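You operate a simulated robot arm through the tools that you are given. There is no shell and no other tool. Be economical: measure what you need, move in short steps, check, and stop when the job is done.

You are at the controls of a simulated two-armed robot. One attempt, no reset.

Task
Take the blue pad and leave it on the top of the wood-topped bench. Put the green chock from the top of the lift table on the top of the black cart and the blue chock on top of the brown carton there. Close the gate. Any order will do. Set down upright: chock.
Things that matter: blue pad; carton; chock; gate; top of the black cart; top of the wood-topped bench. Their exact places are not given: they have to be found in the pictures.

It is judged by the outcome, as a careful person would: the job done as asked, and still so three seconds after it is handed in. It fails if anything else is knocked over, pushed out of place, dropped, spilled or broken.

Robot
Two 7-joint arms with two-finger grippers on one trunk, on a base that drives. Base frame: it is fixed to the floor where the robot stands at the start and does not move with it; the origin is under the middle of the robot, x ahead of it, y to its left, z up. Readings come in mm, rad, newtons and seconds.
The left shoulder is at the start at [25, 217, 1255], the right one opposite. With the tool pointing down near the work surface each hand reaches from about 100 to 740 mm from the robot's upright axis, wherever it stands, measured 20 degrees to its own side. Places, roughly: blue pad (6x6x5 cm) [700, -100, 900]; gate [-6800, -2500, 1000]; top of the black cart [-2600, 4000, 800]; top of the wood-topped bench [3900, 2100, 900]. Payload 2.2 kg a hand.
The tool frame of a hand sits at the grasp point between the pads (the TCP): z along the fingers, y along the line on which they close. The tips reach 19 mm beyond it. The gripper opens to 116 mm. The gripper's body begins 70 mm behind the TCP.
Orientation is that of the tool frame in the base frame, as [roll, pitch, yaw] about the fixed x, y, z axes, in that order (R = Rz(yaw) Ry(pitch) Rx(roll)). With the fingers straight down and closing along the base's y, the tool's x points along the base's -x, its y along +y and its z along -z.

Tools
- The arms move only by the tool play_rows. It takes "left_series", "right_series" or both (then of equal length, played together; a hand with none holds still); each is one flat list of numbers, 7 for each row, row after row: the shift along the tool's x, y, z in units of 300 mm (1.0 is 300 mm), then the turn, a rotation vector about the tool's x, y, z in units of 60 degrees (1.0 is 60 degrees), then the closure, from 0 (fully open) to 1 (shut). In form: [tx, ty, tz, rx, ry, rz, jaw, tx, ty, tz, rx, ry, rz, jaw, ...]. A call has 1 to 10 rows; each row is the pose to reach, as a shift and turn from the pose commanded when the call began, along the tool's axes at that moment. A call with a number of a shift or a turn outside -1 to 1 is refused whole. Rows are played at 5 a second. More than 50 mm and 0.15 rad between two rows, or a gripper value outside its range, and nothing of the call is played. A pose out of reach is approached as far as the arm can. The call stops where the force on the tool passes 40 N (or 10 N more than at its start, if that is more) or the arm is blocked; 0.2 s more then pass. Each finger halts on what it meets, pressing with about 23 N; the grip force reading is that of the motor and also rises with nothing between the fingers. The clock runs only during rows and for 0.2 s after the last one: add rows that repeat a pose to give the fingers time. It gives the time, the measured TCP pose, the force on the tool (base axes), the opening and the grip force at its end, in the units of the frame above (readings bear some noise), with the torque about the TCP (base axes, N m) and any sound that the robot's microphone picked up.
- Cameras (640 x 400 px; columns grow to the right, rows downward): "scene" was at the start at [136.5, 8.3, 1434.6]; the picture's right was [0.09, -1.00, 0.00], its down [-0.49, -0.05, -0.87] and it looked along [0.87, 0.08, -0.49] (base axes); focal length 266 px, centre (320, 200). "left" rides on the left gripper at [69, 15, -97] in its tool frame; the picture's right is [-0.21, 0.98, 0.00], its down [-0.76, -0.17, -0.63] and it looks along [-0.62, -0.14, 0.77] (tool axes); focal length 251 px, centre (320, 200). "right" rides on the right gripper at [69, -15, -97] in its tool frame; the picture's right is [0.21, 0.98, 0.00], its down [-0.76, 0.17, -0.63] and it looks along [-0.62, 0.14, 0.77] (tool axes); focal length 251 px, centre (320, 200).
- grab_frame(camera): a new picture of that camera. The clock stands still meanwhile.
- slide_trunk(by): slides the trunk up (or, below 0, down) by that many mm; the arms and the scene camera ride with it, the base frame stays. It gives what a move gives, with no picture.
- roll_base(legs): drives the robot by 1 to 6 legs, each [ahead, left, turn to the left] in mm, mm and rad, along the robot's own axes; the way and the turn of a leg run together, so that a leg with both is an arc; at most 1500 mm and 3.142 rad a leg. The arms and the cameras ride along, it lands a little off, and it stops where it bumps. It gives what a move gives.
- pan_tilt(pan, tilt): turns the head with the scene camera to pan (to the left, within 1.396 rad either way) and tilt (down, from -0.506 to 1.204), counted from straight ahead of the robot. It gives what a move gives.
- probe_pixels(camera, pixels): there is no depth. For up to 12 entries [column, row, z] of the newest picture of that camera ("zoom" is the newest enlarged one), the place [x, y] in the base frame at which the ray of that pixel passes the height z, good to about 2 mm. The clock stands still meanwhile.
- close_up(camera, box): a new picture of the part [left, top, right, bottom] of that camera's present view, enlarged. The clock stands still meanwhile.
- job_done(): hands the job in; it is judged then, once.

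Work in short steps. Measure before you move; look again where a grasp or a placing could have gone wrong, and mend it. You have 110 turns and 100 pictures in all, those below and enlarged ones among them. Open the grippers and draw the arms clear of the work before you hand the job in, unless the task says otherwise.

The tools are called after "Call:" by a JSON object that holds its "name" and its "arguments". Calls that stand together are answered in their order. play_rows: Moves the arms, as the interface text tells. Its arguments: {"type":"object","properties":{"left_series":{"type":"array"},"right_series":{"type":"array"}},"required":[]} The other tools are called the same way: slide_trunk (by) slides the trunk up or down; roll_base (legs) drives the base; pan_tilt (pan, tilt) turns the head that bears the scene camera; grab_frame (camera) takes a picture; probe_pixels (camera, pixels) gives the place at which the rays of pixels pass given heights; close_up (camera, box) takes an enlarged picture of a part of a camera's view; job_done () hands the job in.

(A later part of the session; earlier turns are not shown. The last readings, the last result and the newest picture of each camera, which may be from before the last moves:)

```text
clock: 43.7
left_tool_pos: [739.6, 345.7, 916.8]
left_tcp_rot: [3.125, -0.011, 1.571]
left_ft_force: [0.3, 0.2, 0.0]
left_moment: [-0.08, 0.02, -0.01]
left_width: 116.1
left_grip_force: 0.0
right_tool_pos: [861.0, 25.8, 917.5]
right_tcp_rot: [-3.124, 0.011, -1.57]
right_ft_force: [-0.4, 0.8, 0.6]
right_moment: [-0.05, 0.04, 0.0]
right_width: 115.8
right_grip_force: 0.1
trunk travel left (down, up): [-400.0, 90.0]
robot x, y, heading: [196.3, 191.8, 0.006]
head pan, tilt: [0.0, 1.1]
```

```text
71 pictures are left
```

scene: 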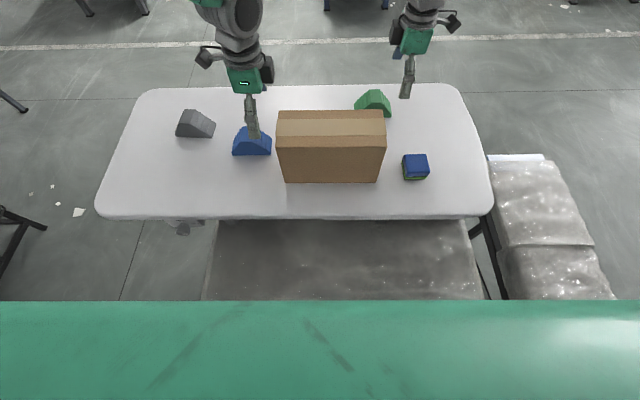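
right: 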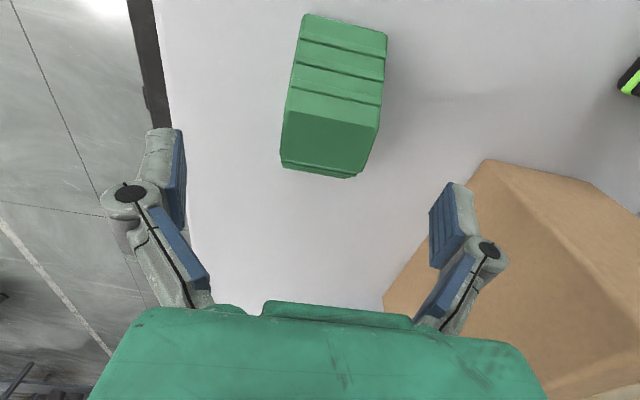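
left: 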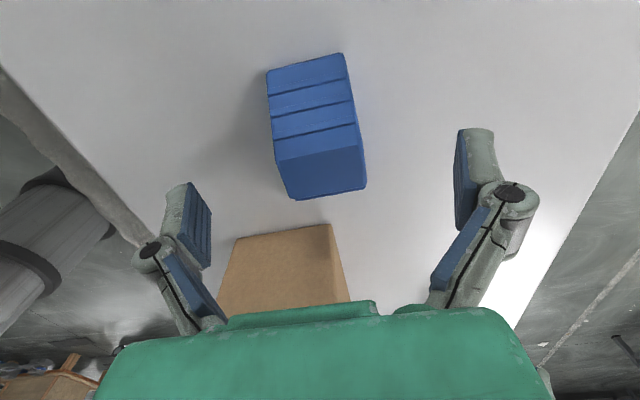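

Both chocks lie between the fingers; I descend ~45 mm and close both grippers.

Call:
{"name": "play_rows", "arguments": {"right_series": [0, 0, 0.04, 0, 0, 0, 0, 0, 0, 0.08, 0, 0, 0, 0, 0, 0, 0.12, 0, 0, 0, 0, 0, 0, 0.15, 0, 0, 0, 0, 0, 0, 0.15, 0, 0, 0, 0.2, 0, 0, 0.15, 0, 0, 0, 0.4, 0, 0, 0.15, 0, 0, 0, 0.6, 0, 0, 0.15, 0, 0, 0, 0.8, 0, 0, 0.15, 0, 0, 0, 1], "left_series": [0, 0, 0.04, 0, 0, 0, 0, 0, 0, 0.08, 0, 0, 0, 0, 0, 0, 0.12, 0, 0, 0, 0, 0, 0, 0.15, 0, 0, 0, 0, 0, 0, 0.15, 0, 0, 0, 0.2, 0, 0, 0.15, 0, 0, 0, 0.4, 0, 0, 0.15, 0, 0, 0, 0.6, 0, 0, 0.15, 0, 0, 0, 0.8, 0, 0, 0.15, 0, 0, 0, 1]}}

Call:
{"name": "grab_frame", "arguments": {"camera": "right"}}

Call:
{"name": "grab_frame", "arguments": {"camera": "left"}}

```text
clock: 45.7
left_tool_pos: [741.9, 337.7, 872.7]
left_tcp_rot: [3.122, -0.02, 1.572]
left_ft_force: [1.0, -1.0, 10.1]
left_moment: [-0.04, 0.12, 0.02]
left_width: 49.9
left_grip_force: 23.2
right_tool_pos: [861.5, 16.5, 870.9]
right_tcp_rot: [-3.124, 0.019, -1.57]
right_ft_force: [-0.1, -0.1, -0.4]
right_moment: [-0.01, 0.02, 0.03]
right_width: 49.8
right_grip_force: 22.9
trunk travel left (down, up): [-400.0, 90.0]
robot x, y, heading: [196.0, 193.5, 0.006]
head pan, tilt: [0.0, 1.1]
```

```text
70 pictures are left
```

right: 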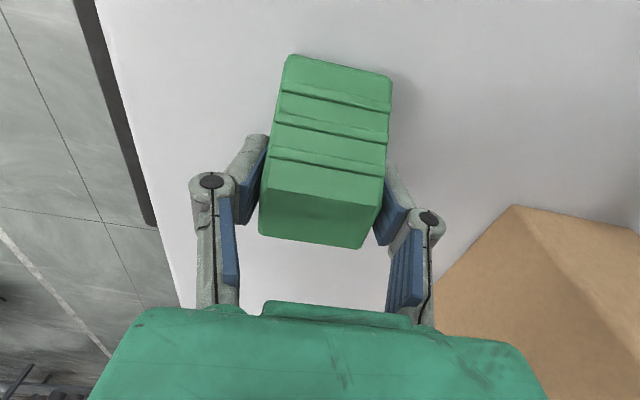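

```text
69 pictures are left
```

left: 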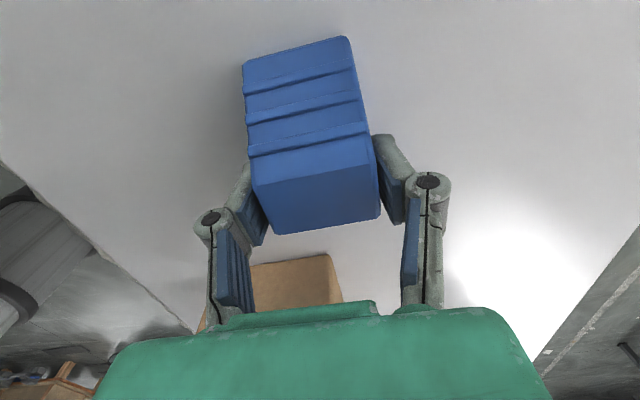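

Both grips hold at 50 mm width. I lift both 160 mm straight up.

Call:
{"name": "play_rows", "arguments": {"right_series": [0, 0, -0.06, 0, 0, 0, 1, 0, 0, -0.14, 0, 0, 0, 1, 0, 0, -0.24, 0, 0, 0, 1, 0, 0, -0.35, 0, 0, 0, 1, 0, 0, -0.45, 0, 0, 0, 1, 0, 0, -0.53, 0, 0, 0, 1, 0, 0, -0.58, 0, 0, 0, 1], "left_series": [0, 0, -0.06, 0, 0, 0, 1, 0, 0, -0.14, 0, 0, 0, 1, 0, 0, -0.24, 0, 0, 0, 1, 0, 0, -0.35, 0, 0, 0, 1, 0, 0, -0.45, 0, 0, 0, 1, 0, 0, -0.53, 0, 0, 0, 1, 0, 0, -0.58, 0, 0, 0, 1]}}

Call:
{"name": "grab_frame", "arguments": {"camera": "scene"}}

```text
clock: 47.3
left_tool_pos: [737.5, 336.3, 1045.8]
left_tcp_rot: [3.123, -0.014, 1.572]
left_ft_force: [0.1, 0.4, -3.6]
left_moment: [-0.02, 0.01, -0.04]
left_width: 50.0
left_grip_force: 23.2
right_tool_pos: [858.5, 16.0, 1046.3]
right_tcp_rot: [-3.124, 0.015, -1.571]
right_ft_force: [0.2, 0.0, -2.6]
right_moment: [0.02, -0.01, -0.03]
right_width: 49.8
right_grip_force: 23.0
trunk travel left (down, up): [-400.0, 90.0]
robot x, y, heading: [197.5, 190.6, 0.008]
head pan, tilt: [0.0, 1.1]
```

```text
68 pictures are left
```

scene: 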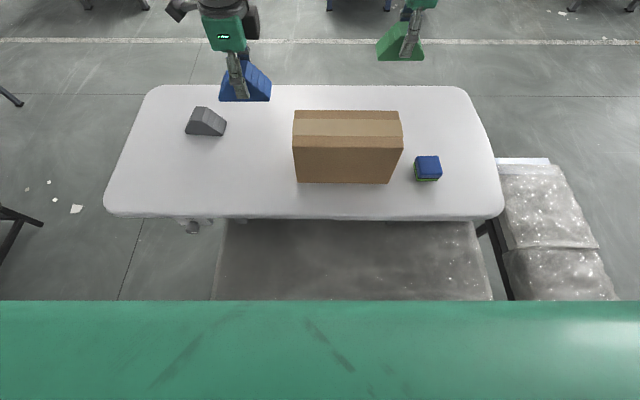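

I draw both hands in toward the robot and a little up for the drive.

Call:
{"name": "play_rows", "arguments": {"right_series": [0, 0.08, -0.02, 0, 0, 0, 1, 0, 0.2, -0.05, 0, 0, 0, 1, 0, 0.35, -0.1, 0, 0, 0, 1, 0, 0.5, -0.13, 0, 0, 0, 1, 0, 0.65, -0.15, 0, 0, 0, 1, 0, 0.76, -0.15, 0, 0, 0, 1, 0, 0.8, -0.15, 0, 0, 0, 1], "left_series": [0.02, -0.04, -0.02, 0, 0, 0, 1, 0.05, -0.1, -0.05, 0, 0, 0, 1, 0.08, -0.18, -0.1, 0, 0, 0, 1, 0.12, -0.26, -0.13, 0, 0, 0, 1, 0.15, -0.33, -0.15, 0, 0, 0, 1, 0.17, -0.38, -0.15, 0, 0, 0, 1, 0.18, -0.4, -0.15, 0, 0, 0, 1]}}

Call:
{"name": "roll_base", "arguments": {"legs": [[-300, 0, 0], [-300, 0, 0]]}}

Call:
{"name": "roll_base", "arguments": {"legs": [[0, 0, 0.8], [0, 0, 0.8]]}}

Call:
{"name": "pan_tilt", "arguments": {"pan": 0.45, "tilt": 0.3}}

Call:
{"name": "grab_frame", "arguments": {"camera": "scene"}}

```text
clock: 48.9
left_tool_pos: [615.1, 389.4, 1089.9]
left_tcp_rot: [3.126, -0.016, 1.572]
left_ft_force: [-0.1, -0.3, -2.0]
left_moment: [0.0, -0.05, 0.01]
left_width: 50.1
left_grip_force: 22.8
right_tool_pos: [617.2, 13.7, 1085.2]
right_tcp_rot: [-3.124, 0.016, -1.571]
right_ft_force: [0.1, 0.4, -3.8]
right_moment: [-0.01, -0.01, -0.01]
right_width: 49.8
right_grip_force: 23.0
trunk travel left (down, up): [-400.0, 90.0]
robot x, y, heading: [197.6, 186.8, 0.007]
head pan, tilt: [0.0, 1.1]
```

```text
clock: 52.6
left_tool_pos: [15.1, 384.3, 1088.7]
left_tcp_rot: [3.125, -0.016, 1.568]
left_ft_force: [0.7, 0.5, -2.9]
left_moment: [0.0, 0.01, 0.0]
left_width: 49.9
left_grip_force: 22.8
right_tool_pos: [16.0, 10.8, 1084.3]
right_tcp_rot: [-3.126, 0.017, -1.572]
right_ft_force: [-0.2, -0.5, -2.5]
right_moment: [-0.03, 0.0, 0.03]
right_width: 49.9
right_grip_force: 23.4
trunk travel left (down, up): [-400.0, 90.0]
robot x, y, heading: [-400.4, 184.0, 0.002]
head pan, tilt: [0.0, 1.1]
```

```text
clock: 57.2
left_tool_pos: [-616.0, 592.2, 1091.5]
left_tcp_rot: [3.121, -0.017, -3.105]
left_ft_force: [0.0, -0.5, -2.5]
left_moment: [0.0, -0.01, -0.02]
left_width: 50.0
left_grip_force: 23.1
right_tool_pos: [-242.0, 606.0, 1085.9]
right_tcp_rot: [-3.122, 0.019, 0.036]
right_ft_force: [-0.7, -0.1, -3.2]
right_moment: [0.0, -0.03, 0.0]
right_width: 49.7
right_grip_force: 23.1
trunk travel left (down, up): [-400.0, 90.0]
robot x, y, heading: [-401.7, 181.6, 1.613]
head pan, tilt: [0.0, 1.1]
```

```text
clock: 58.3
left_tool_pos: [-617.9, 589.2, 1093.1]
left_tcp_rot: [3.12, -0.017, -3.105]
left_ft_force: [-0.3, 0.3, -3.0]
left_moment: [0.03, -0.02, 0.04]
left_width: 49.7
left_grip_force: 23.1
right_tool_pos: [-243.0, 605.1, 1088.0]
right_tcp_rot: [-3.118, 0.016, 0.036]
right_ft_force: [0.5, 0.5, -2.4]
right_moment: [-0.01, 0.0, 0.01]
right_width: 50.2
right_grip_force: 23.0
trunk travel left (down, up): [-400.0, 90.0]
robot x, y, heading: [-401.3, 187.0, 1.609]
head pan, tilt: [0.45, 0.3]
```

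```text
67 pictures are left
```

scene: 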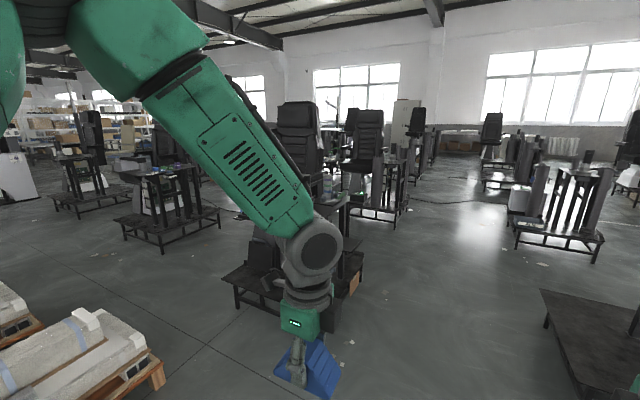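

I map floor points: near station's feet at (236,308),(340,328), pallet corner (165,385), other stations (372,222), (160,250), dark platform right (545,325).

Call:
{"name": "probe_pixels", "arguments": {"camera": "scene", "pixels": [[236, 308, 0], [268, 325, 0], [360, 290, 0], [162, 390, 100], [128, 240, 0], [162, 252, 0], [218, 232, 0], [392, 226, 0], [350, 213, 0], [548, 328, 0], [515, 245, 0], [598, 262, 0]]}}

Call:
{"name": "close_up", "arguments": {"camera": "scene", "box": [230, 90, 430, 340]}}

```text
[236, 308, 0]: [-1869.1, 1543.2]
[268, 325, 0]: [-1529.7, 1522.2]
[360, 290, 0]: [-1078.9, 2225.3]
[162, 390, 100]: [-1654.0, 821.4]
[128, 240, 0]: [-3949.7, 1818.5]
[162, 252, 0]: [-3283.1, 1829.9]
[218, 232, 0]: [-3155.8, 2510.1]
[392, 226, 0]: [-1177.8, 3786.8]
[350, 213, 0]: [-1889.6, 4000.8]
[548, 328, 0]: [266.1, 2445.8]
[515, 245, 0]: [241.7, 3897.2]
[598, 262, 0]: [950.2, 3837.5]
```

```text
1.60 times, centred on (330, 215) of scene
```

zoom: 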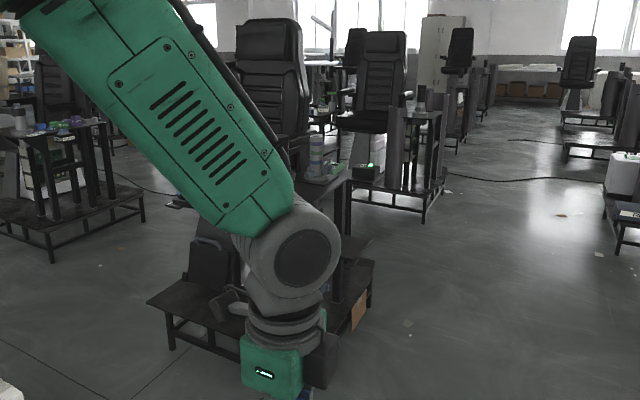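

The clear way is straight ahead along x≈−450 to y≈3000, then left behind the near station (which spans x −1900..−1080, y 1520..~2400). I drive there and look left.

Call:
{"name": "roll_base", "arguments": {"legs": [[100, 0, -0.04], [1350, 0, 0], [1350, 0, 0]]}}

Call:
{"name": "pan_tilt", "arguments": {"pan": 0.75, "tilt": 0.35}}

Call:
{"name": "grab_frame", "arguments": {"camera": "scene"}}

Call:
{"name": "pan_tilt", "arguments": {"pan": 1.35, "tilt": 0.35}}

Call:
{"name": "grab_frame", "arguments": {"camera": "scene"}}

```text
clock: 72.1
left_tool_pos: [-618.8, 3388.1, 1092.9]
left_tcp_rot: [3.116, -0.016, -3.14]
left_ft_force: [-0.4, 0.1, -2.5]
left_moment: [0.02, -0.01, -0.03]
left_width: 50.0
left_grip_force: 23.2
right_tool_pos: [-245.8, 3389.7, 1089.1]
right_tcp_rot: [-3.118, 0.016, 0.002]
right_ft_force: [-0.4, -0.6, -2.5]
right_moment: [-0.01, -0.02, -0.03]
right_width: 50.1
right_grip_force: 23.4
trunk travel left (down, up): [-400.0, 90.0]
robot x, y, heading: [-422.3, 2979.0, 1.574]
head pan, tilt: [0.45, 0.3]
```

```text
clock: 72.9
left_tool_pos: [-619.6, 3386.5, 1093.0]
left_tcp_rot: [3.114, -0.016, -3.141]
left_ft_force: [-0.2, -0.4, -3.6]
left_moment: [0.01, -0.02, 0.02]
left_width: 50.2
left_grip_force: 23.7
right_tool_pos: [-245.0, 3387.2, 1089.5]
right_tcp_rot: [-3.116, 0.016, 0.002]
right_ft_force: [-0.2, -0.9, -3.1]
right_moment: [0.02, -0.03, 0.02]
right_width: 49.7
right_grip_force: 22.8
trunk travel left (down, up): [-400.0, 90.0]
robot x, y, heading: [-419.0, 2976.2, 1.578]
head pan, tilt: [0.75, 0.351]
```

```text
65 pictures are left
```

scene: 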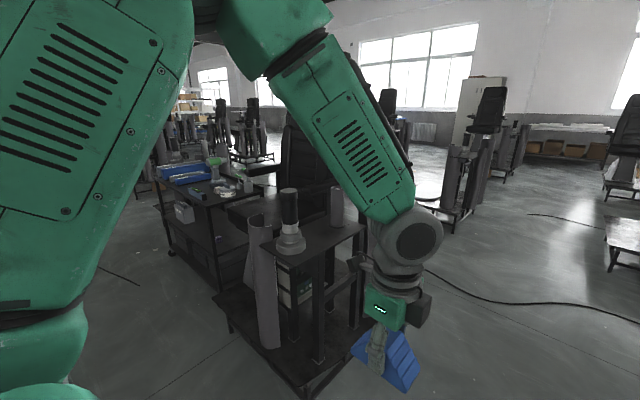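

```text
clock: 73.9
left_tool_pos: [-619.1, 3385.4, 1094.0]
left_tcp_rot: [3.115, -0.016, -3.14]
left_ft_force: [0.1, 0.6, -2.1]
left_moment: [-0.02, 0.03, 0.0]
left_width: 49.9
left_grip_force: 23.6
right_tool_pos: [-243.6, 3386.8, 1088.9]
right_tcp_rot: [-3.117, 0.015, 0.002]
right_ft_force: [-0.5, -0.3, -2.8]
right_moment: [0.02, 0.0, -0.01]
right_width: 50.0
right_grip_force: 22.7
trunk travel left (down, up): [-400.0, 90.0]
robot x, y, heading: [-418.2, 2978.4, 1.579]
head pan, tilt: [1.349, 0.351]
```

```text
64 pictures are left
```

scene: 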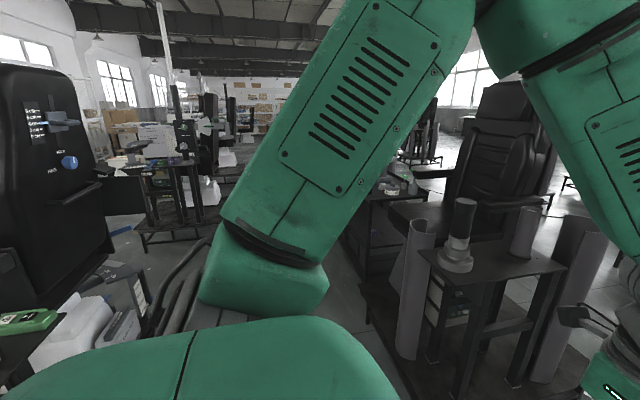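

The black cart is the shelf trolley at (200,190) of the first picture with a blue tray and tools on top. I turn the head back and zoom on it.

Call:
{"name": "pan_tilt", "arguments": {"pan": 0.9, "tilt": 0.35}}

Call:
{"name": "grab_frame", "arguments": {"camera": "scene"}}

Call:
{"name": "close_up", "arguments": {"camera": "scene", "box": [200, 140, 340, 230]}}

```text
clock: 74.8
left_tool_pos: [-619.7, 3385.4, 1093.1]
left_tcp_rot: [3.117, -0.016, -3.138]
left_ft_force: [0.0, 0.2, -4.1]
left_moment: [0.0, 0.01, 0.02]
left_width: 49.9
left_grip_force: 22.9
right_tool_pos: [-244.3, 3387.0, 1088.9]
right_tcp_rot: [-3.117, 0.015, 0.001]
right_ft_force: [0.0, -0.3, -2.7]
right_moment: [0.01, 0.03, 0.0]
right_width: 49.7
right_grip_force: 23.4
trunk travel left (down, up): [-400.0, 90.0]
robot x, y, heading: [-415.9, 2978.1, 1.582]
head pan, tilt: [0.901, 0.351]
```

```text
63 pictures are left
```

scene: 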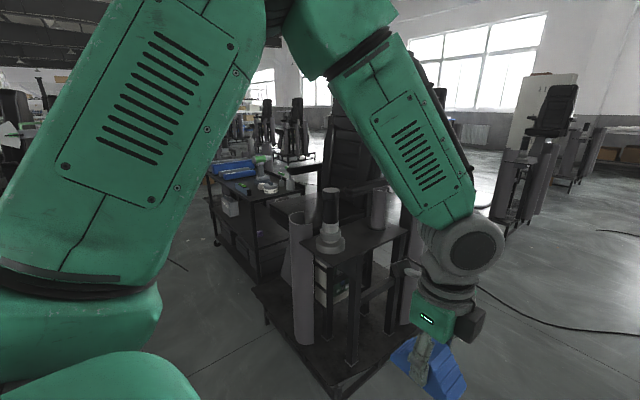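

```text
4.44 times, centred on (270, 185) of scene
```

zoom: 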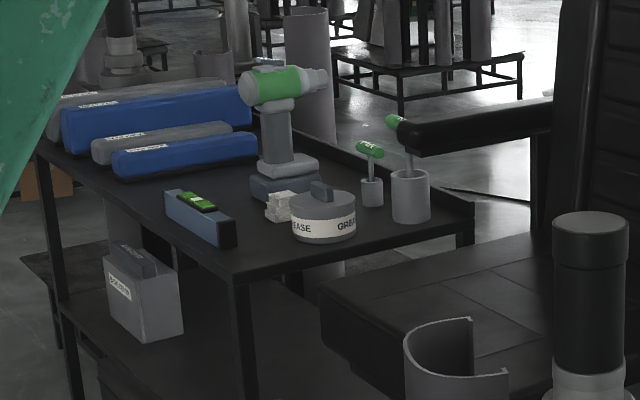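

The cart top carries cases, a drill, a grease tin and cups; no carton visible so far. I probe the top's corners at z 800.

Call:
{"name": "probe_pixels", "arguments": {"camera": "zoom", "pixels": [[237, 275, 800], [473, 212, 800], [38, 145, 800], [240, 250, 800], [165, 220, 800], [310, 240, 800], [45, 185, 400], [350, 225, 800]]}}

Call:
{"name": "probe_pixels", "arguments": {"camera": "scene", "pixels": [[258, 290, 200], [330, 395, 200], [215, 245, 0], [262, 310, 0]]}}

```text
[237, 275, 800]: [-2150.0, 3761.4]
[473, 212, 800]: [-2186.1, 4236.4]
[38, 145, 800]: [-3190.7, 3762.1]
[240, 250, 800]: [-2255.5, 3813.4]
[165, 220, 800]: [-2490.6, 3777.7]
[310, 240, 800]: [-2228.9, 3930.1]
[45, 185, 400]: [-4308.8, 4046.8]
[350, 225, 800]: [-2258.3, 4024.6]
```

```text
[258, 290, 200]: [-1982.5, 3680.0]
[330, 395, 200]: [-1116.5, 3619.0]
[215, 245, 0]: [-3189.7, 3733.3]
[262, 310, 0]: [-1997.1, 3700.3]
```

The cart spans x −3190..−2150, y 3760..4240 and holds no carton, so "there" means the carton on the lift table; the blue chock will go back there. I check clearance to the near station on my left before driving −x.

Call:
{"name": "pan_tilt", "arguments": {"pan": 1.396, "tilt": 0.7}}

Call:
{"name": "grab_frame", "arguments": {"camera": "scene"}}

Call:
{"name": "probe_pixels", "arguments": {"camera": "scene", "pixels": [[100, 200, 700], [100, 250, 700], [60, 250, 700], [100, 200, 0], [150, 200, 0], [400, 300, 100]]}}

```text
clock: 75.8
left_tool_pos: [-619.7, 3386.4, 1092.4]
left_tcp_rot: [3.116, -0.016, 3.141]
left_ft_force: [0.3, 0.1, -2.4]
left_moment: [0.01, -0.03, 0.02]
left_width: 49.7
left_grip_force: 22.9
right_tool_pos: [-243.8, 3387.8, 1089.5]
right_tcp_rot: [-3.116, 0.017, 0.002]
right_ft_force: [-0.2, -0.8, -2.6]
right_moment: [0.01, -0.03, -0.02]
right_width: 49.7
right_grip_force: 22.9
trunk travel left (down, up): [-400.0, 90.0]
robot x, y, heading: [-419.6, 2980.9, 1.58]
head pan, tilt: [1.396, 0.7]
```

```text
61 pictures are left
```

scene: 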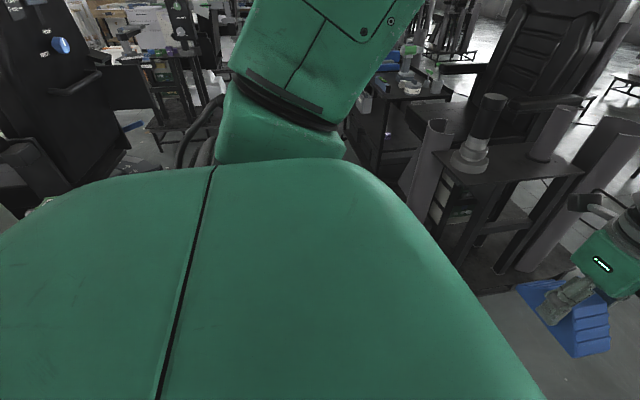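

```text
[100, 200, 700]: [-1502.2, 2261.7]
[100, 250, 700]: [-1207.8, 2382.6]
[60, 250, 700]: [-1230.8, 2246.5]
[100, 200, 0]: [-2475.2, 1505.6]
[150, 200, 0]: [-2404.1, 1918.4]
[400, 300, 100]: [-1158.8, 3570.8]
```

The view is blocked by my own arm, so I turn to face −x and look ahead.

Call:
{"name": "roll_base", "arguments": {"legs": [[0, 0, 0.78], [0, 0, 0.78]]}}

Call:
{"name": "pan_tilt", "arguments": {"pan": 0.0, "tilt": 0.4}}

Call:
{"name": "grab_frame", "arguments": {"camera": "scene"}}

```text
clock: 80.3
left_tool_pos: [-827.6, 2782.1, 1094.5]
left_tcp_rot: [3.116, -0.018, -1.575]
left_ft_force: [-0.2, 0.0, -2.9]
left_moment: [0.02, 0.0, -0.04]
left_width: 49.7
left_grip_force: 23.9
right_tool_pos: [-825.5, 3156.7, 1089.2]
right_tcp_rot: [-3.116, 0.018, 1.566]
right_ft_force: [-0.2, 0.2, -3.4]
right_moment: [0.0, -0.01, 0.0]
right_width: 50.0
right_grip_force: 23.4
trunk travel left (down, up): [-400.0, 90.0]
robot x, y, heading: [-418.3, 2976.5, -3.142]
head pan, tilt: [1.396, 0.7]
```

```text
clock: 81.8
left_tool_pos: [-824.9, 2779.8, 1093.8]
left_tcp_rot: [3.113, -0.015, -1.575]
left_ft_force: [0.4, -0.4, -4.0]
left_moment: [0.01, 0.03, -0.01]
left_width: 50.2
left_grip_force: 22.9
right_tool_pos: [-822.4, 3155.4, 1090.4]
right_tcp_rot: [-3.114, 0.017, 1.566]
right_ft_force: [-0.1, -0.3, -3.2]
right_moment: [0.02, -0.02, 0.0]
right_width: 49.9
right_grip_force: 23.0
trunk travel left (down, up): [-400.0, 90.0]
robot x, y, heading: [-415.9, 2979.5, -3.139]
head pan, tilt: [0.0, 0.4]
```

```text
60 pictures are left
```

scene: 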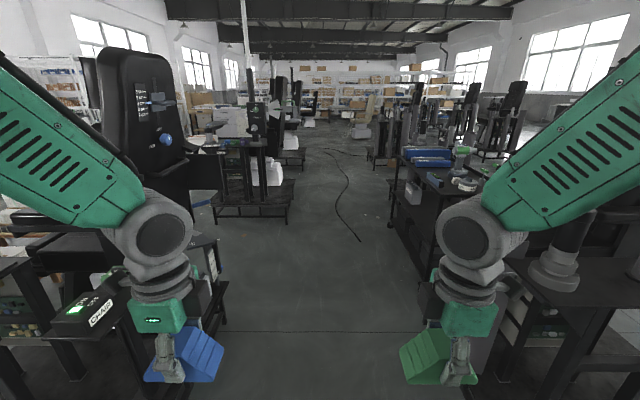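

The aisle ahead is clear; I probe its edges: left station (225,325), (290,220); right (420,290), (395,215).

Call:
{"name": "probe_pixels", "arguments": {"camera": "scene", "pixels": [[225, 325, 0], [225, 325, 500], [222, 240, 700], [130, 310, 750], [85, 375, 300], [290, 222, 0], [425, 292, 0], [480, 380, 0], [510, 262, 700], [400, 235, 0]]}}

```text
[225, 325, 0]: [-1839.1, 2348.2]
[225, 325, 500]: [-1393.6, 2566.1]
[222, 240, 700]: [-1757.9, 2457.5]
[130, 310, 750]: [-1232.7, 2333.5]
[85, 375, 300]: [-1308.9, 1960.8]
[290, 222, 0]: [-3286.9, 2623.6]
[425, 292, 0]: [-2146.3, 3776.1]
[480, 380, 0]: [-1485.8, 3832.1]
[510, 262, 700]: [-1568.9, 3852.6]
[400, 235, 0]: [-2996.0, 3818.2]
```

Aisle from y 2460 to 3760; I drive ~2050 mm with slight right bias, then turn to face the cart.

Call:
{"name": "roll_base", "arguments": {"legs": [[100, 0, -0.035], [975, 0, 0], [975, 0, 0], [0, 0, -0.77], [0, 0, -0.77]]}}

Call:
{"name": "pan_tilt", "arguments": {"pan": 0.0, "tilt": 0.55}}

Call:
{"name": "grab_frame", "arguments": {"camera": "scene"}}

```text
clock: 96.3
left_tool_pos: [-2651.8, 3450.8, 1093.5]
left_tcp_rot: [3.113, -0.015, 3.135]
left_ft_force: [0.1, 0.9, -2.8]
left_moment: [0.0, -0.02, 0.0]
left_width: 49.9
left_grip_force: 23.3
right_tool_pos: [-2278.0, 3448.8, 1091.2]
right_tcp_rot: [-3.113, 0.013, -0.007]
right_ft_force: [0.4, 1.1, -3.2]
right_moment: [0.0, 0.02, 0.0]
right_width: 50.0
right_grip_force: 23.0
trunk travel left (down, up): [-400.0, 90.0]
robot x, y, heading: [-2454.8, 3043.9, 1.566]
head pan, tilt: [0.0, 0.4]
```

```text
clock: 97.0
left_tool_pos: [-2652.9, 3447.8, 1095.3]
left_tcp_rot: [3.109, -0.015, 3.137]
left_ft_force: [-0.4, 0.3, -3.9]
left_moment: [0.01, -0.03, -0.03]
left_width: 49.8
left_grip_force: 23.1
right_tool_pos: [-2277.1, 3445.5, 1091.5]
right_tcp_rot: [-3.112, 0.015, -0.008]
right_ft_force: [-0.1, 0.2, -2.7]
right_moment: [0.0, -0.03, -0.02]
right_width: 49.8
right_grip_force: 23.2
trunk travel left (down, up): [-400.0, 90.0]
robot x, y, heading: [-2452.5, 3042.8, 1.566]
head pan, tilt: [0.0, 0.55]
```

```text
59 pictures are left
```

scene: 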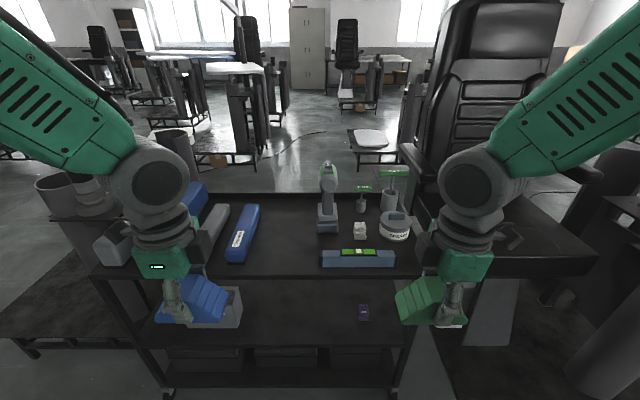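

The cart top is visible: free area around (285,250) between the blue case (right end ~260) and the multimeter (left end ~321)/drill. I probe it.

Call:
{"name": "probe_pixels", "arguments": {"camera": "scene", "pixels": [[322, 266, 800], [228, 262, 800], [262, 210, 800], [250, 262, 800], [318, 233, 800], [300, 277, 800], [408, 278, 800], [290, 195, 800], [290, 255, 800], [340, 232, 800], [396, 266, 800], [300, 277, 780]]}}

Call:
{"name": "close_up", "arguments": {"camera": "scene", "box": [200, 150, 440, 300]}}

```text
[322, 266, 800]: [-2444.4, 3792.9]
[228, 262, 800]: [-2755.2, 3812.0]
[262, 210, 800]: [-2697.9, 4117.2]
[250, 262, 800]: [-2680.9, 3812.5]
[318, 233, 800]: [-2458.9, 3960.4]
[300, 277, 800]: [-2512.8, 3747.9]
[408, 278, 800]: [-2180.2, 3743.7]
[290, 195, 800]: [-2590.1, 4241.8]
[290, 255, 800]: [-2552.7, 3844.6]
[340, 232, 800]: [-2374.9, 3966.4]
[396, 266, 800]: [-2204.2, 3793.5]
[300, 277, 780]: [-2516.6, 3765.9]
```

```text
2.67 times, centred on (320, 225) of scene
```

zoom: 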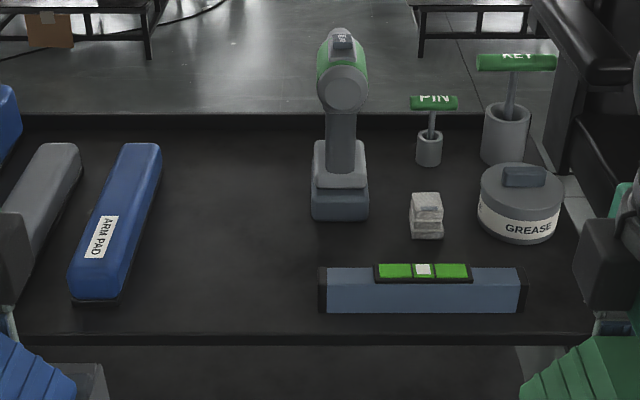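

Free area x −2680..−2460, y 3760..4240; target for green is (−2560, 3880). I approach with a turn–drive–turn to avoid a sideways move.

Call:
{"name": "roll_base", "arguments": {"legs": [[0, 0, 0.3], [330, 0, 0], [0, 0, -0.3]]}}

Call:
{"name": "play_rows", "arguments": {"right_series": [0, 0, 0, 0, 0, 0, 1, 0, 0, 0, 0, 0, 0, 1, 0, 0, 0, 0, 0, 0, 1, 0, 0, 0, 0, 0, 0, 1, 0, 0, 0, 0, 0, 0, 1, 0, 0, 0, 0, 0, 0, 1]}}

Call:
{"name": "grab_frame", "arguments": {"camera": "scene"}}

```text
clock: 101.1
left_tool_pos: [-2751.5, 3760.4, 1095.5]
left_tcp_rot: [3.111, -0.016, 3.139]
left_ft_force: [-0.3, 0.4, -2.1]
left_moment: [0.01, -0.01, 0.01]
left_width: 49.9
left_grip_force: 22.7
right_tool_pos: [-2374.4, 3759.0, 1091.7]
right_tcp_rot: [-3.112, 0.016, -0.004]
right_ft_force: [-0.8, 0.4, -3.4]
right_moment: [0.0, -0.03, 0.02]
right_width: 50.2
right_grip_force: 23.3
trunk travel left (down, up): [-400.0, 90.0]
robot x, y, heading: [-2549.8, 3358.0, 1.575]
head pan, tilt: [0.0, 0.55]
```

```text
clock: 102.5
left_tool_pos: [-2750.3, 3758.0, 1098.2]
left_tcp_rot: [3.107, -0.016, 3.138]
left_ft_force: [-0.3, -0.4, -2.0]
left_moment: [0.02, -0.03, 0.01]
left_width: 49.8
left_grip_force: 22.7
right_tool_pos: [-2375.1, 3756.0, 1091.4]
right_tcp_rot: [-3.109, 0.015, -0.005]
right_ft_force: [-1.0, 0.4, -2.6]
right_moment: [-0.03, -0.02, -0.04]
right_width: 50.0
right_grip_force: 23.1
trunk travel left (down, up): [-400.0, 90.0]
robot x, y, heading: [-2550.3, 3355.6, 1.578]
head pan, tilt: [0.0, 0.55]
```

```text
57 pictures are left
```

scene: 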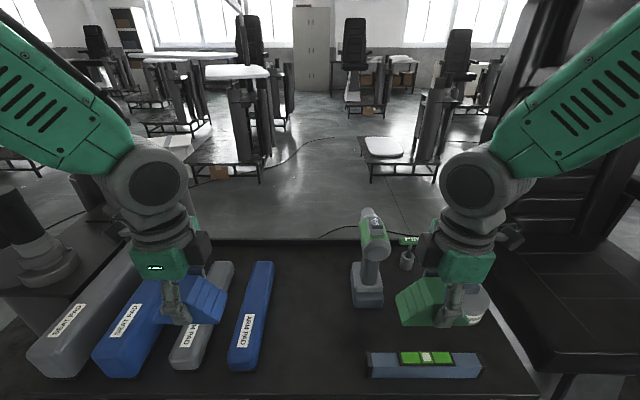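

Hands are steady. I move the green chock above (−2560, 3880) at the present height.

Call:
{"name": "play_rows", "arguments": {"right_series": [-0.05, -0.034, 0, 0, 0, 0, 1, -0.16, -0.107, 0, 0, 0, 0, 1, -0.29, -0.194, 0, 0, 0, 0, 1, -0.42, -0.281, 0, 0, 0, 0, 1, -0.53, -0.355, 0, 0, 0, 0, 1, -0.6, -0.4, 0, 0, 0, 0, 1, -0.617, -0.413, 0, 0, 0, 0, 1, -0.617, -0.413, 0, 0, 0, 0, 1, -0.617, -0.413, 0, 0, 0, 0, 1]}}

Call:
{"name": "grab_frame", "arguments": {"camera": "scene"}}

Call:
{"name": "grab_frame", "arguments": {"camera": "right"}}

```text
clock: 104.5
left_tool_pos: [-2750.3, 3757.9, 1096.6]
left_tcp_rot: [3.106, -0.015, 3.139]
left_ft_force: [0.3, -0.6, -2.9]
left_moment: [-0.03, -0.01, -0.03]
left_width: 50.0
left_grip_force: 23.5
right_tool_pos: [-2558.4, 3880.8, 1099.8]
right_tcp_rot: [-3.109, 0.016, -0.005]
right_ft_force: [0.2, -0.2, -3.3]
right_moment: [0.0, -0.02, 0.02]
right_width: 49.8
right_grip_force: 22.4
trunk travel left (down, up): [-400.0, 90.0]
robot x, y, heading: [-2552.3, 3358.7, 1.574]
head pan, tilt: [0.0, 0.55]
```

```text
56 pictures are left
```

scene: 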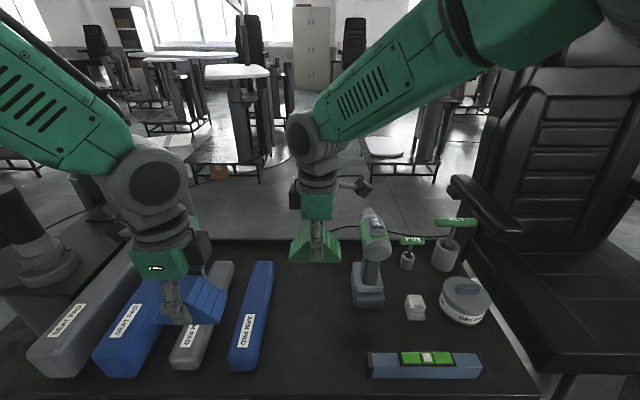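

```text
55 pictures are left
```

right: 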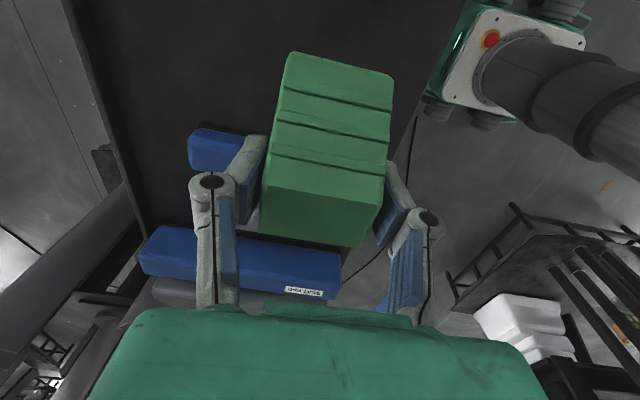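

The spot beneath is clear (between case and drill). I lower to z≈860.

Call:
{"name": "play_rows", "arguments": {"right_series": [0, 0, 0.08, 0, 0, 0, 1, 0, 0, 0.2, 0, 0, 0, 1, 0, 0, 0.34, 0, 0, 0, 1, 0, 0, 0.48, 0, 0, 0, 1, 0, 0, 0.62, 0, 0, 0, 1, 0, 0, 0.74, 0, 0, 0, 1, 0, 0, 0.8, 0, 0, 0, 1, 0, 0, 0.8, 0, 0, 0, 1]}}

Call:
{"name": "close_up", "arguments": {"camera": "scene", "box": [200, 220, 480, 395]}}

```text
clock: 106.3
left_tool_pos: [-2750.7, 3757.3, 1097.8]
left_tcp_rot: [3.107, -0.016, 3.139]
left_ft_force: [0.1, 0.5, -2.5]
left_moment: [0.02, -0.05, -0.02]
left_width: 50.1
left_grip_force: 22.8
right_tool_pos: [-2565.0, 3888.9, 859.6]
right_tcp_rot: [-3.11, 0.016, -0.004]
right_ft_force: [0.8, 0.7, -3.9]
right_moment: [-0.02, 0.0, 0.0]
right_width: 49.8
right_grip_force: 22.5
trunk travel left (down, up): [-400.0, 90.0]
robot x, y, heading: [-2553.7, 3356.0, 1.575]
head pan, tilt: [0.0, 0.55]
```

```text
2.29 times, centred on (340, 308) of scene
```

zoom: 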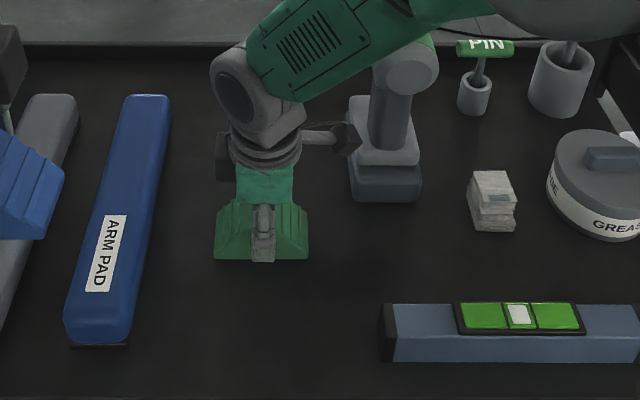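

Clear of the drill and case. I lower in small steps watching for contact.

Call:
{"name": "play_rows", "arguments": {"right_series": [0, 0, 0.025, 0, 0, 0, 1, 0, 0, 0.05, 0, 0, 0, 1, 0, 0, 0.07, 0, 0, 0, 1, 0, 0, 0.08, 0, 0, 0, 1]}}

Call:
{"name": "close_up", "arguments": {"camera": "scene", "box": [270, 270, 350, 350]}}

```text
clock: 107.3
left_tool_pos: [-2749.8, 3754.6, 1097.4]
left_tcp_rot: [3.106, -0.017, 3.139]
left_ft_force: [0.2, 0.8, -3.0]
left_moment: [-0.01, -0.01, -0.01]
left_width: 49.8
left_grip_force: 23.1
right_tool_pos: [-2565.4, 3889.0, 841.9]
right_tcp_rot: [-3.104, 0.015, -0.004]
right_ft_force: [3.0, -12.4, 21.8]
right_moment: [-0.85, -0.62, -0.09]
right_width: 50.1
right_grip_force: 22.8
trunk travel left (down, up): [-400.0, 90.0]
robot x, y, heading: [-2553.1, 3357.6, 1.571]
head pan, tilt: [0.0, 0.55]
stopped in row 4 (right hand): the force on the tool passed its limit at 43 N (the readings are from after the stop); the commanded pose is now the measured one
```

```text
5.00 times, centred on (310, 310) of scene
```

zoom: 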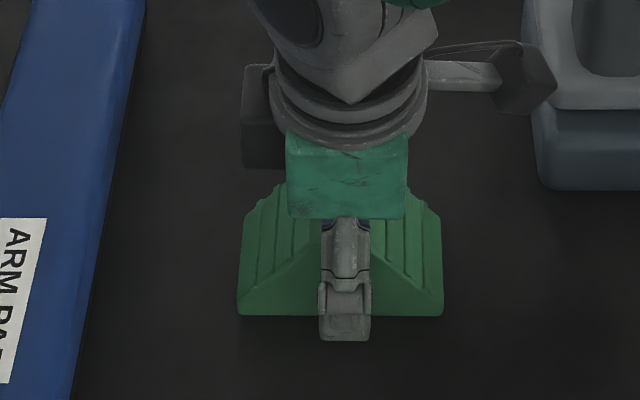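

Contact at TCP z 842: the chock stands on the cart. I open gently.

Call:
{"name": "play_rows", "arguments": {"right_series": [0, 0, -0.005, 0, 0, 0, 0.5, 0, 0, -0.005, 0, 0, 0, 0.35, 0, 0, -0.005, 0, 0, 0, 0.2, 0, 0, -0.005, 0, 0, 0, 0.2]}}

Call:
{"name": "play_rows", "arguments": {"right_series": [0, 0, -0.05, 0, 0, 0, 0.2, 0, 0, -0.15, 0, 0, 0, 0.2, 0, 0, -0.3, 0, 0, 0, 0.2, 0, 0, -0.45, 0, 0, 0, 0.2, 0, 0, -0.6, 0, 0, 0, 0.2, 0, 0, -0.75, 0, 0, 0, 0.2, 0, 0, -0.88, 0, 0, 0, 0.2]}}

Call:
{"name": "close_up", "arguments": {"camera": "scene", "box": [200, 220, 480, 395]}}

```text
clock: 108.3
left_tool_pos: [-2751.0, 3755.7, 1095.4]
left_tcp_rot: [3.106, -0.015, 3.136]
left_ft_force: [0.1, -0.6, -2.8]
left_moment: [0.0, -0.03, 0.01]
left_width: 49.8
left_grip_force: 23.4
right_tool_pos: [-2565.4, 3890.8, 840.8]
right_tcp_rot: [-3.103, 0.017, -0.003]
right_ft_force: [0.0, 0.7, -0.8]
right_moment: [0.01, 0.0, -0.03]
right_width: 92.8
right_grip_force: 0.2
trunk travel left (down, up): [-400.0, 90.0]
robot x, y, heading: [-2554.1, 3359.5, 1.572]
head pan, tilt: [0.0, 0.55]
```

```text
clock: 109.9
left_tool_pos: [-2750.5, 3754.7, 1098.3]
left_tcp_rot: [3.106, -0.017, 3.139]
left_ft_force: [0.1, -0.1, -2.8]
left_moment: [0.01, 0.01, -0.03]
left_width: 49.8
left_grip_force: 23.0
right_tool_pos: [-2559.3, 3881.2, 1106.6]
right_tcp_rot: [-3.104, 0.015, -0.006]
right_ft_force: [0.0, -1.2, -0.8]
right_moment: [-0.02, -0.03, 0.03]
right_width: 92.8
right_grip_force: 0.1
trunk travel left (down, up): [-400.0, 90.0]
robot x, y, heading: [-2554.0, 3360.7, 1.569]
head pan, tilt: [0.0, 0.55]
```

```text
2.29 times, centred on (340, 308) of scene
```

zoom: 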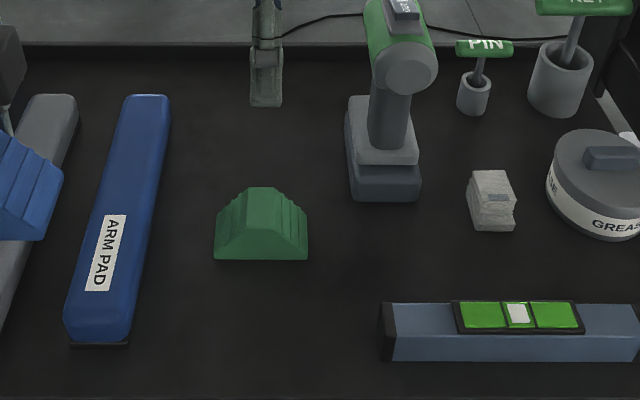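

The green chock stands upright on the cart. I draw the right hand back, retreat into the aisle and turn left to look for the gate.

Call:
{"name": "play_rows", "arguments": {"right_series": [0.05, 0.034, 0, 0, 0, 0, 0.2, 0.16, 0.107, 0, 0, 0, 0, 0.2, 0.29, 0.194, 0, 0, 0, 0, 0.2, 0.42, 0.281, 0, 0, 0, 0, 0.2, 0.53, 0.355, 0, 0, 0, 0, 0.2, 0.6, 0.42, 0, 0, 0, 0, 0.2, 0.617, 0.45, 0, 0, 0, 0, 0.2]}}

Call:
{"name": "roll_base", "arguments": {"legs": [[-300, 0, 0], [0, 0, 0.8], [0, 0, 0.75]]}}

Call:
{"name": "pan_tilt", "arguments": {"pan": 0.0, "tilt": 0.3}}

Call:
{"name": "grab_frame", "arguments": {"camera": "scene"}}

```text
clock: 111.5
left_tool_pos: [-2749.2, 3755.6, 1098.3]
left_tcp_rot: [3.109, -0.016, 3.139]
left_ft_force: [-0.6, 0.4, -2.4]
left_moment: [0.01, 0.0, -0.04]
left_width: 49.7
left_grip_force: 22.8
right_tool_pos: [-2374.6, 3743.8, 1097.5]
right_tcp_rot: [-3.103, 0.018, -0.005]
right_ft_force: [-0.3, -0.6, -0.2]
right_moment: [0.0, 0.01, -0.02]
right_width: 92.9
right_grip_force: 0.0
trunk travel left (down, up): [-400.0, 90.0]
robot x, y, heading: [-2552.7, 3359.5, 1.574]
head pan, tilt: [0.0, 0.55]
```

```text
clock: 117.6
left_tool_pos: [-2954.4, 2865.6, 1097.4]
left_tcp_rot: [3.106, -0.018, -1.593]
left_ft_force: [-0.4, 0.6, -2.5]
left_moment: [0.04, -0.01, 0.02]
left_width: 49.8
left_grip_force: 23.1
right_tool_pos: [-2935.0, 3240.0, 1096.2]
right_tcp_rot: [-3.104, 0.019, 1.546]
right_ft_force: [-0.2, -0.6, 0.3]
right_moment: [-0.02, -0.01, 0.0]
right_width: 92.9
right_grip_force: 0.0
trunk travel left (down, up): [-400.0, 90.0]
robot x, y, heading: [-2553.5, 3054.2, 3.125]
head pan, tilt: [0.0, 0.55]
```

```text
clock: 118.4
left_tool_pos: [-2950.0, 2863.1, 1098.1]
left_tcp_rot: [3.104, -0.015, -1.593]
left_ft_force: [-0.1, 0.3, -2.1]
left_moment: [0.02, 0.02, -0.01]
left_width: 49.9
left_grip_force: 23.2
right_tool_pos: [-2932.4, 3239.2, 1098.3]
right_tcp_rot: [-3.101, 0.017, 1.546]
right_ft_force: [0.5, -0.1, -0.3]
right_moment: [0.06, -0.03, 0.02]
right_width: 92.9
right_grip_force: 0.1
trunk travel left (down, up): [-400.0, 90.0]
robot x, y, heading: [-2549.6, 3055.9, 3.123]
head pan, tilt: [0.0, 0.3]
```

```text
51 pictures are left
```

scene: 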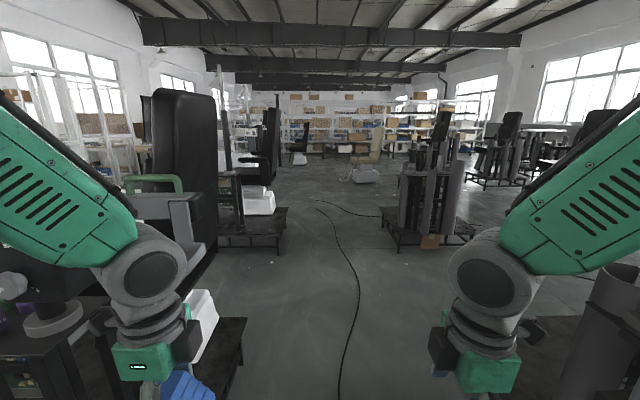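

I turn further left to face −y, toward the gap between the two stations, and look.

Call:
{"name": "roll_base", "arguments": {"legs": [[0, 0, 0.75], [0, 0, 0.6]]}}

Call:
{"name": "pan_tilt", "arguments": {"pan": 0.0, "tilt": 0.25}}

Call:
{"name": "grab_frame", "arguments": {"camera": "scene"}}

```text
clock: 122.4
left_tool_pos: [-2455.9, 2622.8, 1098.9]
left_tcp_rot: [3.102, -0.017, -0.245]
left_ft_force: [-0.2, 0.0, -2.5]
left_moment: [0.0, 0.02, 0.0]
left_width: 49.9
left_grip_force: 22.7
right_tool_pos: [-2816.3, 2725.7, 1097.7]
right_tcp_rot: [-3.101, 0.018, 2.895]
right_ft_force: [-0.7, 0.8, 0.4]
right_moment: [0.02, -0.01, 0.04]
right_width: 92.9
right_grip_force: 0.0
trunk travel left (down, up): [-400.0, 90.0]
robot x, y, heading: [-2549.8, 3056.9, -1.812]
head pan, tilt: [0.0, 0.3]
```

```text
clock: 123.1
left_tool_pos: [-2452.9, 2624.7, 1099.7]
left_tcp_rot: [3.101, -0.015, -0.245]
left_ft_force: [-0.3, 0.0, -3.1]
left_moment: [-0.02, 0.03, 0.0]
left_width: 49.6
left_grip_force: 22.9
right_tool_pos: [-2814.0, 2726.0, 1098.7]
right_tcp_rot: [-3.1, 0.016, 2.895]
right_ft_force: [-0.5, 0.2, 0.3]
right_moment: [-0.02, -0.01, -0.01]
right_width: 92.8
right_grip_force: 0.0
trunk travel left (down, up): [-400.0, 90.0]
robot x, y, heading: [-2545.5, 3056.1, -1.809]
head pan, tilt: [0.0, 0.25]
```

```text
50 pictures are left
```

scene: 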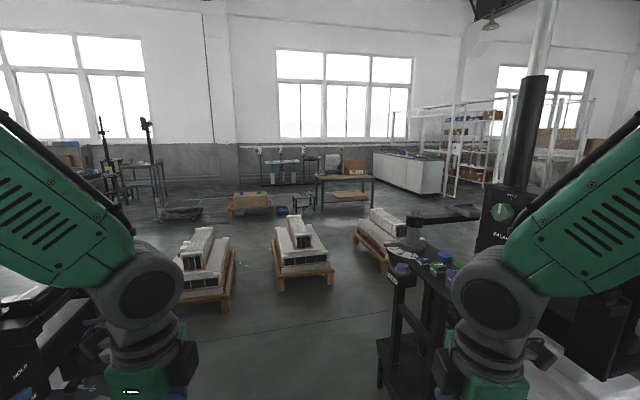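

The gate should appear near (437,150); white framework stands there. I zoom.

Call:
{"name": "close_up", "arguments": {"camera": "scene", "box": [360, 80, 600, 220]}}

Call:
{"name": "probe_pixels", "arguments": {"camera": "scene", "pixels": [[390, 362, 0], [378, 375, 0], [275, 288, 0], [333, 280, 0], [225, 308, 0], [390, 268, 0], [352, 240, 0], [445, 197, 0], [200, 215, 0], [380, 205, 0]]}}

```text
2.67 times, centred on (480, 150) of scene
```

zoom: 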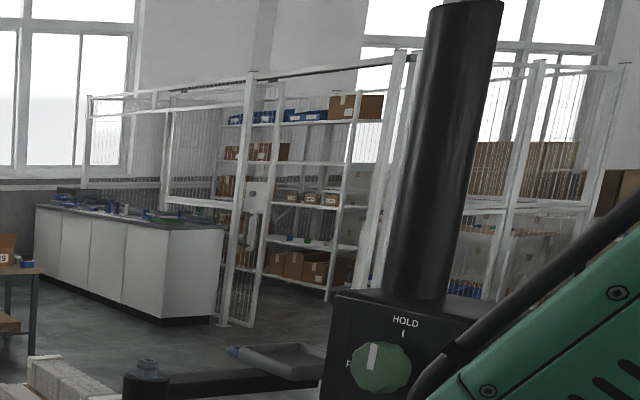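

```text
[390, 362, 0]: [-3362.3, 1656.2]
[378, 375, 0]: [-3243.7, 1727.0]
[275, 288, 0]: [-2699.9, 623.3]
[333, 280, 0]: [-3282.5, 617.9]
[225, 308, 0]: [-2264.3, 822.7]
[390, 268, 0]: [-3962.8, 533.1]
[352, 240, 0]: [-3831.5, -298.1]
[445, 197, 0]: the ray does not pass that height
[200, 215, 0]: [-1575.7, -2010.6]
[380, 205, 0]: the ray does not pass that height
```

The gate belongs to a white mesh cage around shelving. I drive down the gap along x≈−2545 to y≈1150, turn right toward −x, and look again.

Call:
{"name": "roll_base", "arguments": {"legs": [[0, 0, 0.238], [950, 0, 0], [950, 0, 0], [0, 0, -0.75], [0, 0, -0.78]]}}

Call:
{"name": "pan_tilt", "arguments": {"pan": 0.2, "tilt": 0.3}}

Call:
{"name": "grab_frame", "arguments": {"camera": "scene"}}

```text
clock: 137.5
left_tool_pos: [-2949.7, 951.7, 1099.4]
left_tcp_rot: [3.101, -0.016, -1.551]
left_ft_force: [-0.4, -0.6, -3.4]
left_moment: [0.01, -0.02, -0.05]
left_width: 49.8
left_grip_force: 22.8
right_tool_pos: [-2946.3, 1325.7, 1099.0]
right_tcp_rot: [-3.098, 0.016, 1.588]
right_ft_force: [0.6, 0.2, 0.5]
right_moment: [-0.05, -0.06, -0.02]
right_width: 92.9
right_grip_force: 0.1
trunk travel left (down, up): [-400.0, 90.0]
robot x, y, heading: [-2563.8, 1157.8, -3.117]
head pan, tilt: [0.0, 0.25]
```

```text
clock: 138.2
left_tool_pos: [-2946.0, 951.1, 1100.9]
left_tcp_rot: [3.098, -0.017, -1.551]
left_ft_force: [-0.5, -0.8, -2.4]
left_moment: [0.01, -0.02, -0.02]
left_width: 49.7
left_grip_force: 22.9
right_tool_pos: [-2944.3, 1326.8, 1099.8]
right_tcp_rot: [-3.095, 0.017, 1.588]
right_ft_force: [-0.1, 0.0, -1.1]
right_moment: [0.04, 0.0, 0.03]
right_width: 92.6
right_grip_force: 0.1
trunk travel left (down, up): [-400.0, 90.0]
robot x, y, heading: [-2559.7, 1160.4, -3.116]
head pan, tilt: [0.201, 0.3]
```

```text
48 pictures are left
```

scene: 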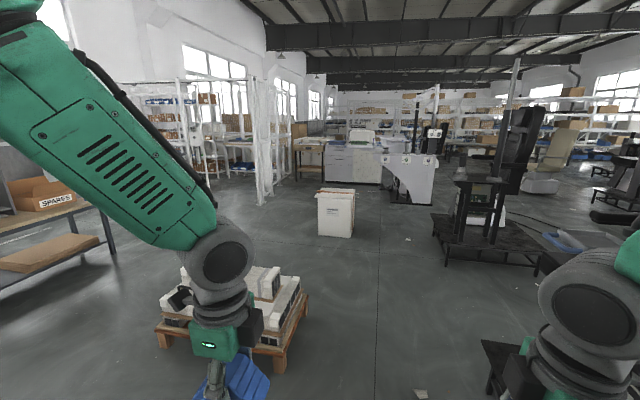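

Corridor ahead is clear; I probe the white box (320,236), the pallet corners, the cage post base (262,203) and the right-hand station edge.

Call:
{"name": "probe_pixels", "arguments": {"camera": "scene", "pixels": [[318, 237, 0], [352, 238, 0], [278, 372, 0], [310, 296, 0], [262, 204, 0], [295, 182, 0], [445, 266, 0], [535, 275, 0], [483, 350, 200], [262, 130, 1000]]}}

Call:
{"name": "close_up", "arguments": {"camera": "scene", "box": [140, 50, 340, 220]}}

```text
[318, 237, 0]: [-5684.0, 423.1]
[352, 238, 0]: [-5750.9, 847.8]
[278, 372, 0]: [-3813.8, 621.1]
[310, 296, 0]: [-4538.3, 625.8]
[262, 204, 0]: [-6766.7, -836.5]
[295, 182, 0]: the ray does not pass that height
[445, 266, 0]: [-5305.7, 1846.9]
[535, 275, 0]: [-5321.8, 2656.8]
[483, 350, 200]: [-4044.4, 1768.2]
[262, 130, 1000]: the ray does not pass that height
```

```text
2.35 times, centred on (240, 135) of scene
```

zoom: 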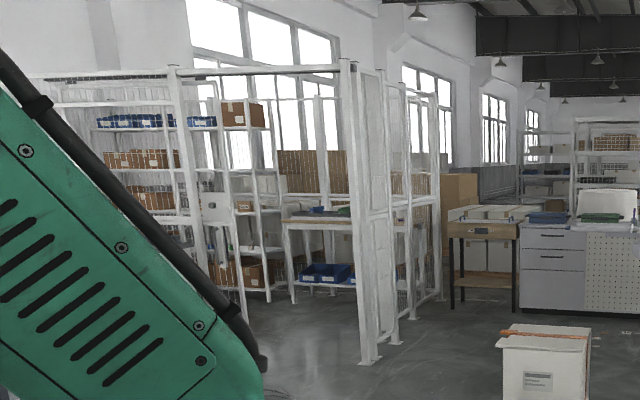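

I drive −x past the right pallet to x≈−5110 (white box begins at −5684), turn toward −y, move 900 mm and look at the cage.

Call:
{"name": "roll_base", "arguments": {"legs": [[850, 0, 0], [850, 0, 0], [850, 0, 0], [0, 0, 0.75], [0, 0, 0.8], [900, 0, 0]]}}

Call:
{"name": "pan_tilt", "arguments": {"pan": -0.55, "tilt": 0.2}}

Call:
{"name": "grab_frame", "arguments": {"camera": "scene"}}

```text
clock: 159.4
left_tool_pos: [-4898.4, -208.0, 1101.2]
left_tcp_rot: [3.098, -0.018, 0.013]
left_ft_force: [0.0, -0.2, -2.5]
left_moment: [-0.02, 0.02, -0.02]
left_width: 50.1
left_grip_force: 23.1
right_tool_pos: [-5272.9, -202.5, 1100.3]
right_tcp_rot: [-3.096, 0.016, -3.13]
right_ft_force: [0.1, 0.0, 1.5]
right_moment: [0.01, -0.01, 0.01]
right_width: 92.8
right_grip_force: 0.0
trunk travel left (down, up): [-400.0, 90.0]
robot x, y, heading: [-5101.3, 177.5, -1.548]
head pan, tilt: [0.201, 0.3]
```

```text
clock: 160.5
left_tool_pos: [-4898.4, -206.7, 1101.3]
left_tcp_rot: [3.096, -0.017, 0.012]
left_ft_force: [0.1, 0.2, -2.1]
left_moment: [0.0, 0.02, -0.01]
left_width: 50.0
left_grip_force: 22.7
right_tool_pos: [-5272.8, -199.7, 1102.5]
right_tcp_rot: [-3.094, 0.016, -3.129]
right_ft_force: [0.7, 0.5, 1.0]
right_moment: [0.0, -0.02, -0.01]
right_width: 92.9
right_grip_force: 0.0
trunk travel left (down, up): [-400.0, 90.0]
robot x, y, heading: [-5099.3, 179.6, -1.555]
head pan, tilt: [-0.55, 0.201]
```

```text
46 pictures are left
```

scene: 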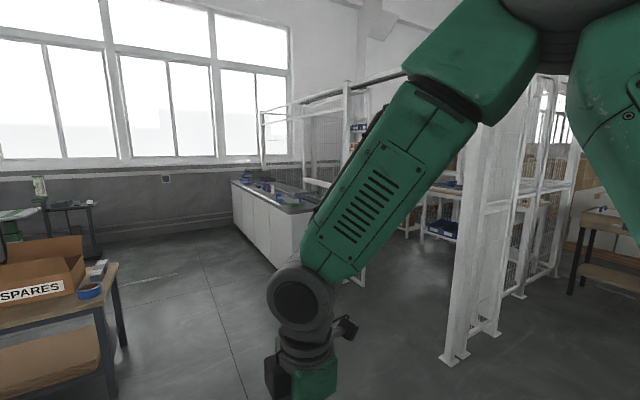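

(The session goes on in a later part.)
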